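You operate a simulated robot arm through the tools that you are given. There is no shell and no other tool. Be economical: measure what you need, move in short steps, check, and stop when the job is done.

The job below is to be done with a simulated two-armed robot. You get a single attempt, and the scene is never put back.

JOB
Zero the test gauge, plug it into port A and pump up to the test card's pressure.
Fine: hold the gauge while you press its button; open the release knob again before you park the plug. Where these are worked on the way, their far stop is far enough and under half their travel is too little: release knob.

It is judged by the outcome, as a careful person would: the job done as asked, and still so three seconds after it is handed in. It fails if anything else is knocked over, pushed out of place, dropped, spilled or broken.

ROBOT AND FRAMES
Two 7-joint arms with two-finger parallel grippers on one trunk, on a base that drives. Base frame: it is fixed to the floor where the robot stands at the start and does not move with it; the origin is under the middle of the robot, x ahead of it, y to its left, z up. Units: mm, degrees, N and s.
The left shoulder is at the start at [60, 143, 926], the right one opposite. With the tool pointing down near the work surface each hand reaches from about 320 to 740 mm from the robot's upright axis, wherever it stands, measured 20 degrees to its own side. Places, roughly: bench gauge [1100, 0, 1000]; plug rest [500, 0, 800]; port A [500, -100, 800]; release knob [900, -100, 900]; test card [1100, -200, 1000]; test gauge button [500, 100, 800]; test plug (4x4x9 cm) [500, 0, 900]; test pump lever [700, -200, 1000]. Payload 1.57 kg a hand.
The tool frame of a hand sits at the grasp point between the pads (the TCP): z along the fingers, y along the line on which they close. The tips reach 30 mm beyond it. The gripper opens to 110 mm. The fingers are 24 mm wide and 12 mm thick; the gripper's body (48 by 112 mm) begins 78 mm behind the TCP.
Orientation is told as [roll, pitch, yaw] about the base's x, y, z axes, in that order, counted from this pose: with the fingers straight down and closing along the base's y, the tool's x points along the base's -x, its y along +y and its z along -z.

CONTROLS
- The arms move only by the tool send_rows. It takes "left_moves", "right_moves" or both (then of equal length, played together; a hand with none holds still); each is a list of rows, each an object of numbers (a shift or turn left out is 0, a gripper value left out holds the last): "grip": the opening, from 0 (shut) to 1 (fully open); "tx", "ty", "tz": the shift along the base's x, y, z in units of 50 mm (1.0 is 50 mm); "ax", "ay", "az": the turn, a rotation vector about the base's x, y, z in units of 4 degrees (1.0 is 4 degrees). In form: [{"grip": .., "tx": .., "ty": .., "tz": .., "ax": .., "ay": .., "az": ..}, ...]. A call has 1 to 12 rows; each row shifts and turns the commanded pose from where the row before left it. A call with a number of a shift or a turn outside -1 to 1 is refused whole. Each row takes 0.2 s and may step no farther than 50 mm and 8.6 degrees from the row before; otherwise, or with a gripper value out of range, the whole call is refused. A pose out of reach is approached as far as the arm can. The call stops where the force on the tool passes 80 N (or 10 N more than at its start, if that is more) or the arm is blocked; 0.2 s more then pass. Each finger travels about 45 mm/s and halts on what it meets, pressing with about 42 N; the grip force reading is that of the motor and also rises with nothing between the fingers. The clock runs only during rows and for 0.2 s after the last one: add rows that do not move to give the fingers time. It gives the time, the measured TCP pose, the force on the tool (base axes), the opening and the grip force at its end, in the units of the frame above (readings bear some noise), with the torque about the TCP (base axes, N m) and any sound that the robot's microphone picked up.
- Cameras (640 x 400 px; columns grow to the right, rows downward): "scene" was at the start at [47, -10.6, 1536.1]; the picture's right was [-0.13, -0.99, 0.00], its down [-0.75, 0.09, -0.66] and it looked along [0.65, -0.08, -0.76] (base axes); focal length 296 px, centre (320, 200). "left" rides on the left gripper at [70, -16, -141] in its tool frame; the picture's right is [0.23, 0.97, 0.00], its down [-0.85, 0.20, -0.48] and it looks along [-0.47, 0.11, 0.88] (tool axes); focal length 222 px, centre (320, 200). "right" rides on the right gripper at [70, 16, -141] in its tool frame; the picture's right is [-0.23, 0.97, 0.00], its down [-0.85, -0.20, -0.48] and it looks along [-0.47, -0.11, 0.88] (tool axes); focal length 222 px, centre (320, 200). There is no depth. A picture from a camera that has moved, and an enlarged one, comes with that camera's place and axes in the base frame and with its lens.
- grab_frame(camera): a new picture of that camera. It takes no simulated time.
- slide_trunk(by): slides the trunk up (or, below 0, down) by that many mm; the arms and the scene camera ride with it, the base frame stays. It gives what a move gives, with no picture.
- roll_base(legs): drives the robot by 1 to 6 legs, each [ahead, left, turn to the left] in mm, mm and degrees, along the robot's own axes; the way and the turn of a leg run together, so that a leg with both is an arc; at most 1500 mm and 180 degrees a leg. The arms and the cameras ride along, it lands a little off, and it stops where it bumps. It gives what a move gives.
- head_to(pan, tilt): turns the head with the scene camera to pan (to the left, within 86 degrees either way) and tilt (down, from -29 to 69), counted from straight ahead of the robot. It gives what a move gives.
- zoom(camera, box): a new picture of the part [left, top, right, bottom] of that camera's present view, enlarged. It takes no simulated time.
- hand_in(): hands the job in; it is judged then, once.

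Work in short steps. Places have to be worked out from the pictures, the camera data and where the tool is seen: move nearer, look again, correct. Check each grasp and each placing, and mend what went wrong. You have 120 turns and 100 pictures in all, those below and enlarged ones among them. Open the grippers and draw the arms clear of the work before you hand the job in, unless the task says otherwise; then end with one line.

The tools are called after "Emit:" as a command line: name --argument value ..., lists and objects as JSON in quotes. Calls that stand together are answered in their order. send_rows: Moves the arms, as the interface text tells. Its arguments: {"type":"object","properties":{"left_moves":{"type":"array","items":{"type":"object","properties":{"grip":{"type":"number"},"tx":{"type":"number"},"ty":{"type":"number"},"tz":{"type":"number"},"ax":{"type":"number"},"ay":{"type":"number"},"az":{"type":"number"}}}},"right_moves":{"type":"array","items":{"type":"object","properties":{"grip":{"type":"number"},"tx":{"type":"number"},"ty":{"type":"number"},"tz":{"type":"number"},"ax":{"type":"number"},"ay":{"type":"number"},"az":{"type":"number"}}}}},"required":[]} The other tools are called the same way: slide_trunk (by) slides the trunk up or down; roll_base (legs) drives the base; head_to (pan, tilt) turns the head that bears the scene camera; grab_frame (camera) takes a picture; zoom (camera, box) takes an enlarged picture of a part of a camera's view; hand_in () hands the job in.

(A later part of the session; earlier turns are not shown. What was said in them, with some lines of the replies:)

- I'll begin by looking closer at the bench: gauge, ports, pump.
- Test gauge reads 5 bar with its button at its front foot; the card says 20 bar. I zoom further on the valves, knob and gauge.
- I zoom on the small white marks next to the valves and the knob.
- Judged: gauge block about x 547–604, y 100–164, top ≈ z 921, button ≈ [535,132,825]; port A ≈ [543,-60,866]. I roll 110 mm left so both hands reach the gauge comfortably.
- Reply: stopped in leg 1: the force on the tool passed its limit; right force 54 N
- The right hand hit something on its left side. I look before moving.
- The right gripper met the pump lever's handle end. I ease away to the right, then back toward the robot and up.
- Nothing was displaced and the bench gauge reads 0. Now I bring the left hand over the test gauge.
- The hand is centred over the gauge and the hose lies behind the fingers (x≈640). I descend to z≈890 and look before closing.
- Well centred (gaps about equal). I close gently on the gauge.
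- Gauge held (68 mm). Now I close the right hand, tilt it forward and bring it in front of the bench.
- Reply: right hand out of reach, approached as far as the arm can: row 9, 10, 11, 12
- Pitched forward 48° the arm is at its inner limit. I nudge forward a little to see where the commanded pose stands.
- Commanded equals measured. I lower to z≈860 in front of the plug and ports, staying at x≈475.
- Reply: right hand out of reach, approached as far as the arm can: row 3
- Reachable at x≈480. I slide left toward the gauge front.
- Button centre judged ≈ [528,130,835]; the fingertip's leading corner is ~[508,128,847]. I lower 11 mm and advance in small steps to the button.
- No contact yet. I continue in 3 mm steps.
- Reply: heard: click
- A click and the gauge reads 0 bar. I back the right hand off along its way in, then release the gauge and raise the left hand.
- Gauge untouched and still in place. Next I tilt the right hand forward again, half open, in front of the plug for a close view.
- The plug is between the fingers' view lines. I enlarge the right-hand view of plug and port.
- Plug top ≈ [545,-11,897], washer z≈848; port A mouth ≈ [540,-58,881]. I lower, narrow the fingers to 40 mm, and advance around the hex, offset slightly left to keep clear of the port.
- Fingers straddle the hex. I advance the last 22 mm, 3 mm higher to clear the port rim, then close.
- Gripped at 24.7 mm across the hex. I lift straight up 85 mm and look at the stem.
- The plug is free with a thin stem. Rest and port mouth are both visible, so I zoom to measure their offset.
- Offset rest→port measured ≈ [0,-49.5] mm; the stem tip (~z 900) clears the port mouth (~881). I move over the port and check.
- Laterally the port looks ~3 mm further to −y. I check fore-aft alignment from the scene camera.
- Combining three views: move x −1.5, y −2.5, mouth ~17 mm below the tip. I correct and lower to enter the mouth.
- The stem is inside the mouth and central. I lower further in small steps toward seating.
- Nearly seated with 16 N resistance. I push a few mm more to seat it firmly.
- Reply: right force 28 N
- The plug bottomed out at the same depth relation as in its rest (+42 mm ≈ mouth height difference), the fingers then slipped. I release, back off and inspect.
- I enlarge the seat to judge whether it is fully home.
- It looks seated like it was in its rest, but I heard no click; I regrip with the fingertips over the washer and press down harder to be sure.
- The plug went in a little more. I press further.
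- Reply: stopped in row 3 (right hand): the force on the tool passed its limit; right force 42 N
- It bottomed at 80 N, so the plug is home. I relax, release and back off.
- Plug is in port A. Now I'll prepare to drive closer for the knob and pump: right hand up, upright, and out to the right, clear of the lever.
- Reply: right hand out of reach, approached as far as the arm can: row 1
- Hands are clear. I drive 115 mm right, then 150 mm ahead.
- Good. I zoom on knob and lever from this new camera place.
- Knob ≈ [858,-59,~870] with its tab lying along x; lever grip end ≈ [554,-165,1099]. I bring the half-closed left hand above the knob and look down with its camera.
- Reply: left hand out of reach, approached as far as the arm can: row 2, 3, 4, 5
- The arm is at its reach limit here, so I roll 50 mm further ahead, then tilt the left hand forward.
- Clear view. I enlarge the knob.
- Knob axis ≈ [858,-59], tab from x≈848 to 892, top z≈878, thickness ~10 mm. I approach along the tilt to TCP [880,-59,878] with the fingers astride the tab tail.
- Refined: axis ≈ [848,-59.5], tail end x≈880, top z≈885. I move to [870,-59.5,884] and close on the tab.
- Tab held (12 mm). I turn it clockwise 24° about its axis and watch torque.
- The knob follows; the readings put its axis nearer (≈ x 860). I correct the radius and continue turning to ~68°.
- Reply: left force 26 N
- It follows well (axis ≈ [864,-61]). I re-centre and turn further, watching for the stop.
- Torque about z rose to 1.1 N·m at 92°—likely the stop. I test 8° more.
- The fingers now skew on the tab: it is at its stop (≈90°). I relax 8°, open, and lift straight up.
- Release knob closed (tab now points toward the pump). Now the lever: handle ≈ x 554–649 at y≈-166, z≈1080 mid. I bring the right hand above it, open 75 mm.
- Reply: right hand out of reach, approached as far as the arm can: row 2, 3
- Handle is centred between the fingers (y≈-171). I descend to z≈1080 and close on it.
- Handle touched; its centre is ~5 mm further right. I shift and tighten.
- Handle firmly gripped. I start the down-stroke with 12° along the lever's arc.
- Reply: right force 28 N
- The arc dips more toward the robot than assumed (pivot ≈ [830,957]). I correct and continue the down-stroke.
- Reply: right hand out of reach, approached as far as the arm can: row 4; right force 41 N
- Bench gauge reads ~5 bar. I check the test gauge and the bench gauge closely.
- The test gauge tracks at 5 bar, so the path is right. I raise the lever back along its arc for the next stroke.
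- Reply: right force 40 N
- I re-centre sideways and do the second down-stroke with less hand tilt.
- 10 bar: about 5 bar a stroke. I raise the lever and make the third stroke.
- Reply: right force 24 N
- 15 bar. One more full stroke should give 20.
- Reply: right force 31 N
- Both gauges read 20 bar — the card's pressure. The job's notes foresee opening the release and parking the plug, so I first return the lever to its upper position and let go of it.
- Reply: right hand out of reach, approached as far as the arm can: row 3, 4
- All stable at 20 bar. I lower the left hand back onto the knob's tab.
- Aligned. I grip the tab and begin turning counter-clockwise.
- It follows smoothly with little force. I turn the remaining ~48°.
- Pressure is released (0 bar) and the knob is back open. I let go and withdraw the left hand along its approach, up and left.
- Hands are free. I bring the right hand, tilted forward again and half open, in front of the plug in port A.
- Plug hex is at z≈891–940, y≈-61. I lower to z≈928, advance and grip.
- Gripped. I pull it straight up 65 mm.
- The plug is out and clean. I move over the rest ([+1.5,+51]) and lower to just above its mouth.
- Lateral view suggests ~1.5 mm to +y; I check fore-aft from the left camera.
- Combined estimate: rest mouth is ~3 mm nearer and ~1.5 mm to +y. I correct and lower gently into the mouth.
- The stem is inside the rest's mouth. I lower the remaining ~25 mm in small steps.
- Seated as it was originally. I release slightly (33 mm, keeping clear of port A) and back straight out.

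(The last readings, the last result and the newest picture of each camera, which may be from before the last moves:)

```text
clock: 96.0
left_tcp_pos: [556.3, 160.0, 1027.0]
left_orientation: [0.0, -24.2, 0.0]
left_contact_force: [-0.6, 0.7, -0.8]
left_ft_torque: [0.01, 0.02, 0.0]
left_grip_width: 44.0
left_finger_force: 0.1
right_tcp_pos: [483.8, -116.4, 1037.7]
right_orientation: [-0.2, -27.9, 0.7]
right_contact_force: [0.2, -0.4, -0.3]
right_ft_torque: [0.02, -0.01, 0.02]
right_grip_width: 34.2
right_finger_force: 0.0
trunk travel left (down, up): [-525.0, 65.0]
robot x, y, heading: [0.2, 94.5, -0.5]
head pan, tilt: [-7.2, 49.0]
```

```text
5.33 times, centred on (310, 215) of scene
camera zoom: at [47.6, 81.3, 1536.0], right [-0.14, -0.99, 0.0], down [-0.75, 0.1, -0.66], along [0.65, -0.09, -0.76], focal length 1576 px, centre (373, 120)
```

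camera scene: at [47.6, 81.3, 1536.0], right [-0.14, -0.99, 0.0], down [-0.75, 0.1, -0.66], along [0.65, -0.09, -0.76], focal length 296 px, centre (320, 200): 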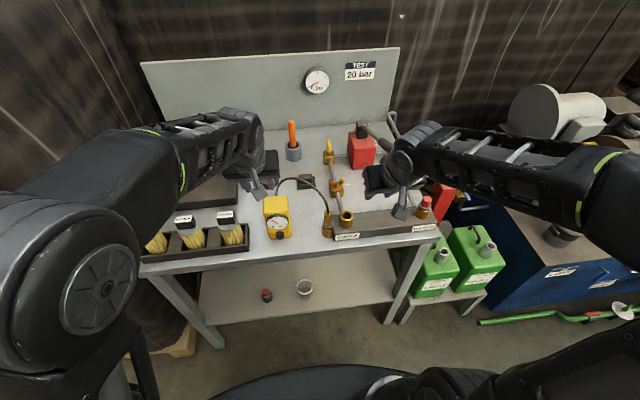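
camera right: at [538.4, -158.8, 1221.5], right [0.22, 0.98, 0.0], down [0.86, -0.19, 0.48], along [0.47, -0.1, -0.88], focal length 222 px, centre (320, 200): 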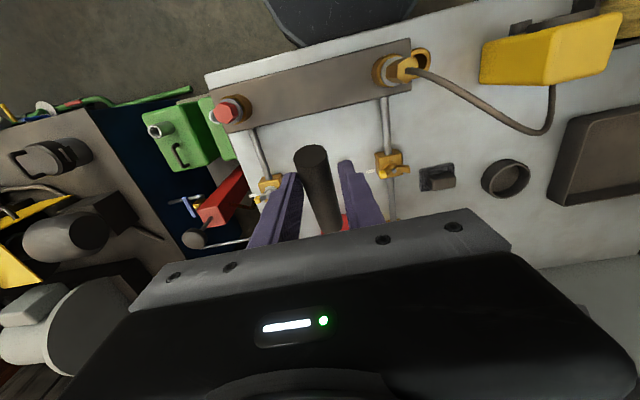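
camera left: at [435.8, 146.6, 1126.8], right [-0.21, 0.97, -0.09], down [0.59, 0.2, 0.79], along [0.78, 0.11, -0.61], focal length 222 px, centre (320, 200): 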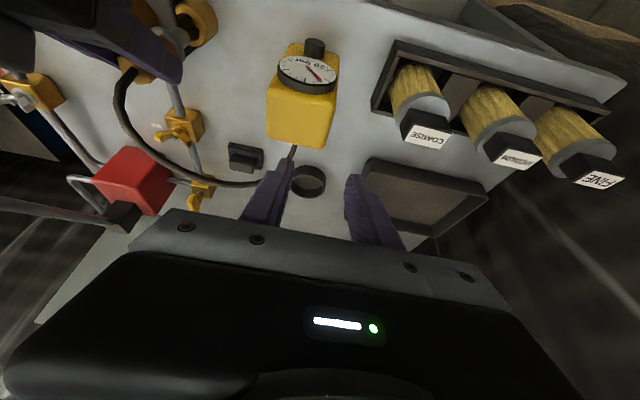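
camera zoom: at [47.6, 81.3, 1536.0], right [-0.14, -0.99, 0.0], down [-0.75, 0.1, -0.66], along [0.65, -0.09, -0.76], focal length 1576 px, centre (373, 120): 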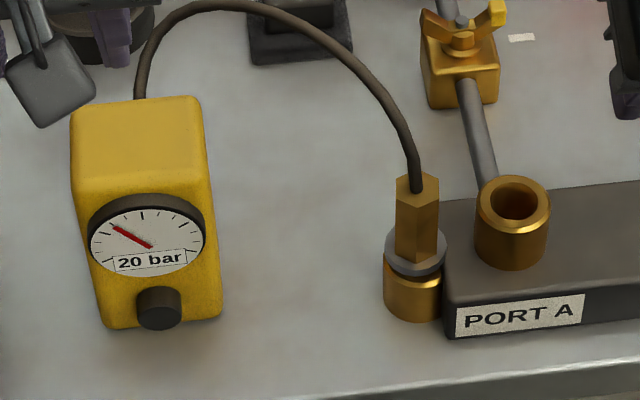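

The test gauge keeps showing 20 bar with the plug parked and the knob open — consistent with the intended finish. I open both grippers and draw the arms clear.

Emit:
send_rows --left_moves '[{"grip": 1, "tz": 0.6}, {"tz": 0.6, "ay": 1}, {"ay": 1, "tx": -0.5}, {"ay": 1, "ty": 0.6, "tx": -0.5}, {"ay": 1, "ty": 0.6, "tx": -0.5}, {"ay": 1, "ty": 0.6, "tx": -0.3}]' --right_moves '[{"grip": 1, "ay": 1, "tx": -0.3}, {"ay": 1, "tz": 0.4, "tx": -0.3}, {"ay": 1, "ty": -0.6, "tx": -0.3}, {"ay": 1, "ty": -0.6}, {"ay": 1, "ty": -0.6}, {"ay": 1, "ty": -0.4}]'

Emit:
grab_frame --camera "scene"

Emit:
zoom --camera "scene" --box '[290, 60, 430, 200]'

```text
clock: 97.4
left_tcp_pos: [467.0, 250.0, 1087.4]
left_orientation: [0.0, -3.9, 0.1]
left_contact_force: [0.1, -0.2, 0.5]
left_ft_torque: [-0.02, -0.01, 0.0]
left_grip_width: 110.1
left_finger_force: 0.1
right_tcp_pos: [439.9, -223.6, 1058.3]
right_orientation: [0.2, -3.8, 0.6]
right_contact_force: [0.6, 0.1, 0.6]
right_ft_torque: [-0.01, -0.03, -0.01]
right_grip_width: 109.7
right_finger_force: 0.0
trunk travel left (down, up): [-525.0, 65.0]
robot x, y, heading: [-2.5, 93.5, -0.6]
head pan, tilt: [-7.2, 49.0]
```

```text
7 pictures are left
camera scene: at [48.3, 82.3, 1536.0], right [-0.14, -0.99, 0.0], down [-0.75, 0.1, -0.66], along [0.65, -0.09, -0.76], focal length 296 px, centre (320, 200)
```

scene: 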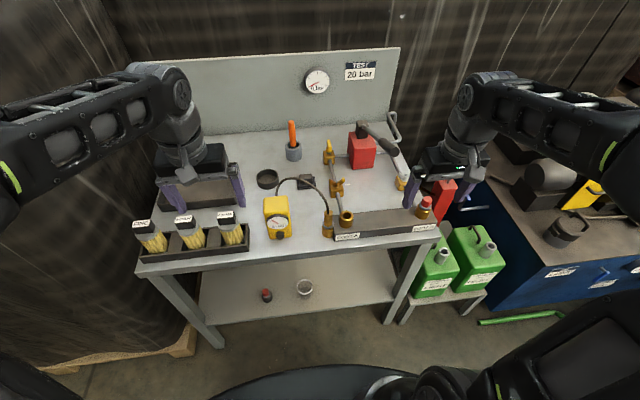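

```text
2.86 times, centred on (360, 130) of scene
camera zoom: at [48.3, 82.3, 1536.0], right [-0.14, -0.99, 0.0], down [-0.75, 0.1, -0.66], along [0.65, -0.09, -0.76], focal length 844 px, centre (206, 400)
```

zoom: 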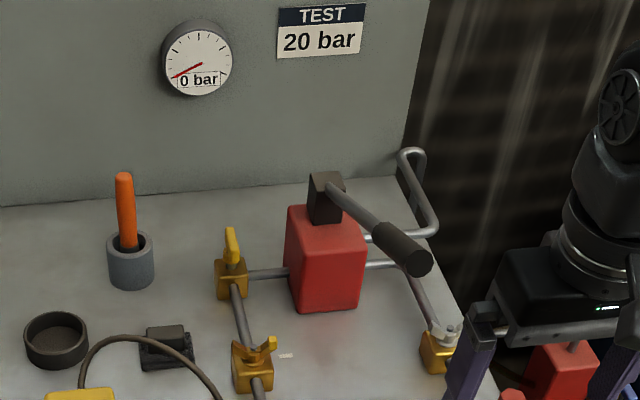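

Everything stands as it should: the gauge is in place and shows 20 bar, the plug is parked, the knob is open, and the lever is up. I hand in.

Emit:
hand_in

```text
The job is handed in.
```

I zeroed the test gauge while holding it, plugged it into port A and pumped to 20 bar (both gauges showed 20). I read your note as meaning the plug should be parked at the end, so I then opened the release knob and put the plug back in its rest. The bench gauge now reads 0; the test gauge still shows 20 bar. Early on the right hand bumped the pump lever, but nothing was displaced.
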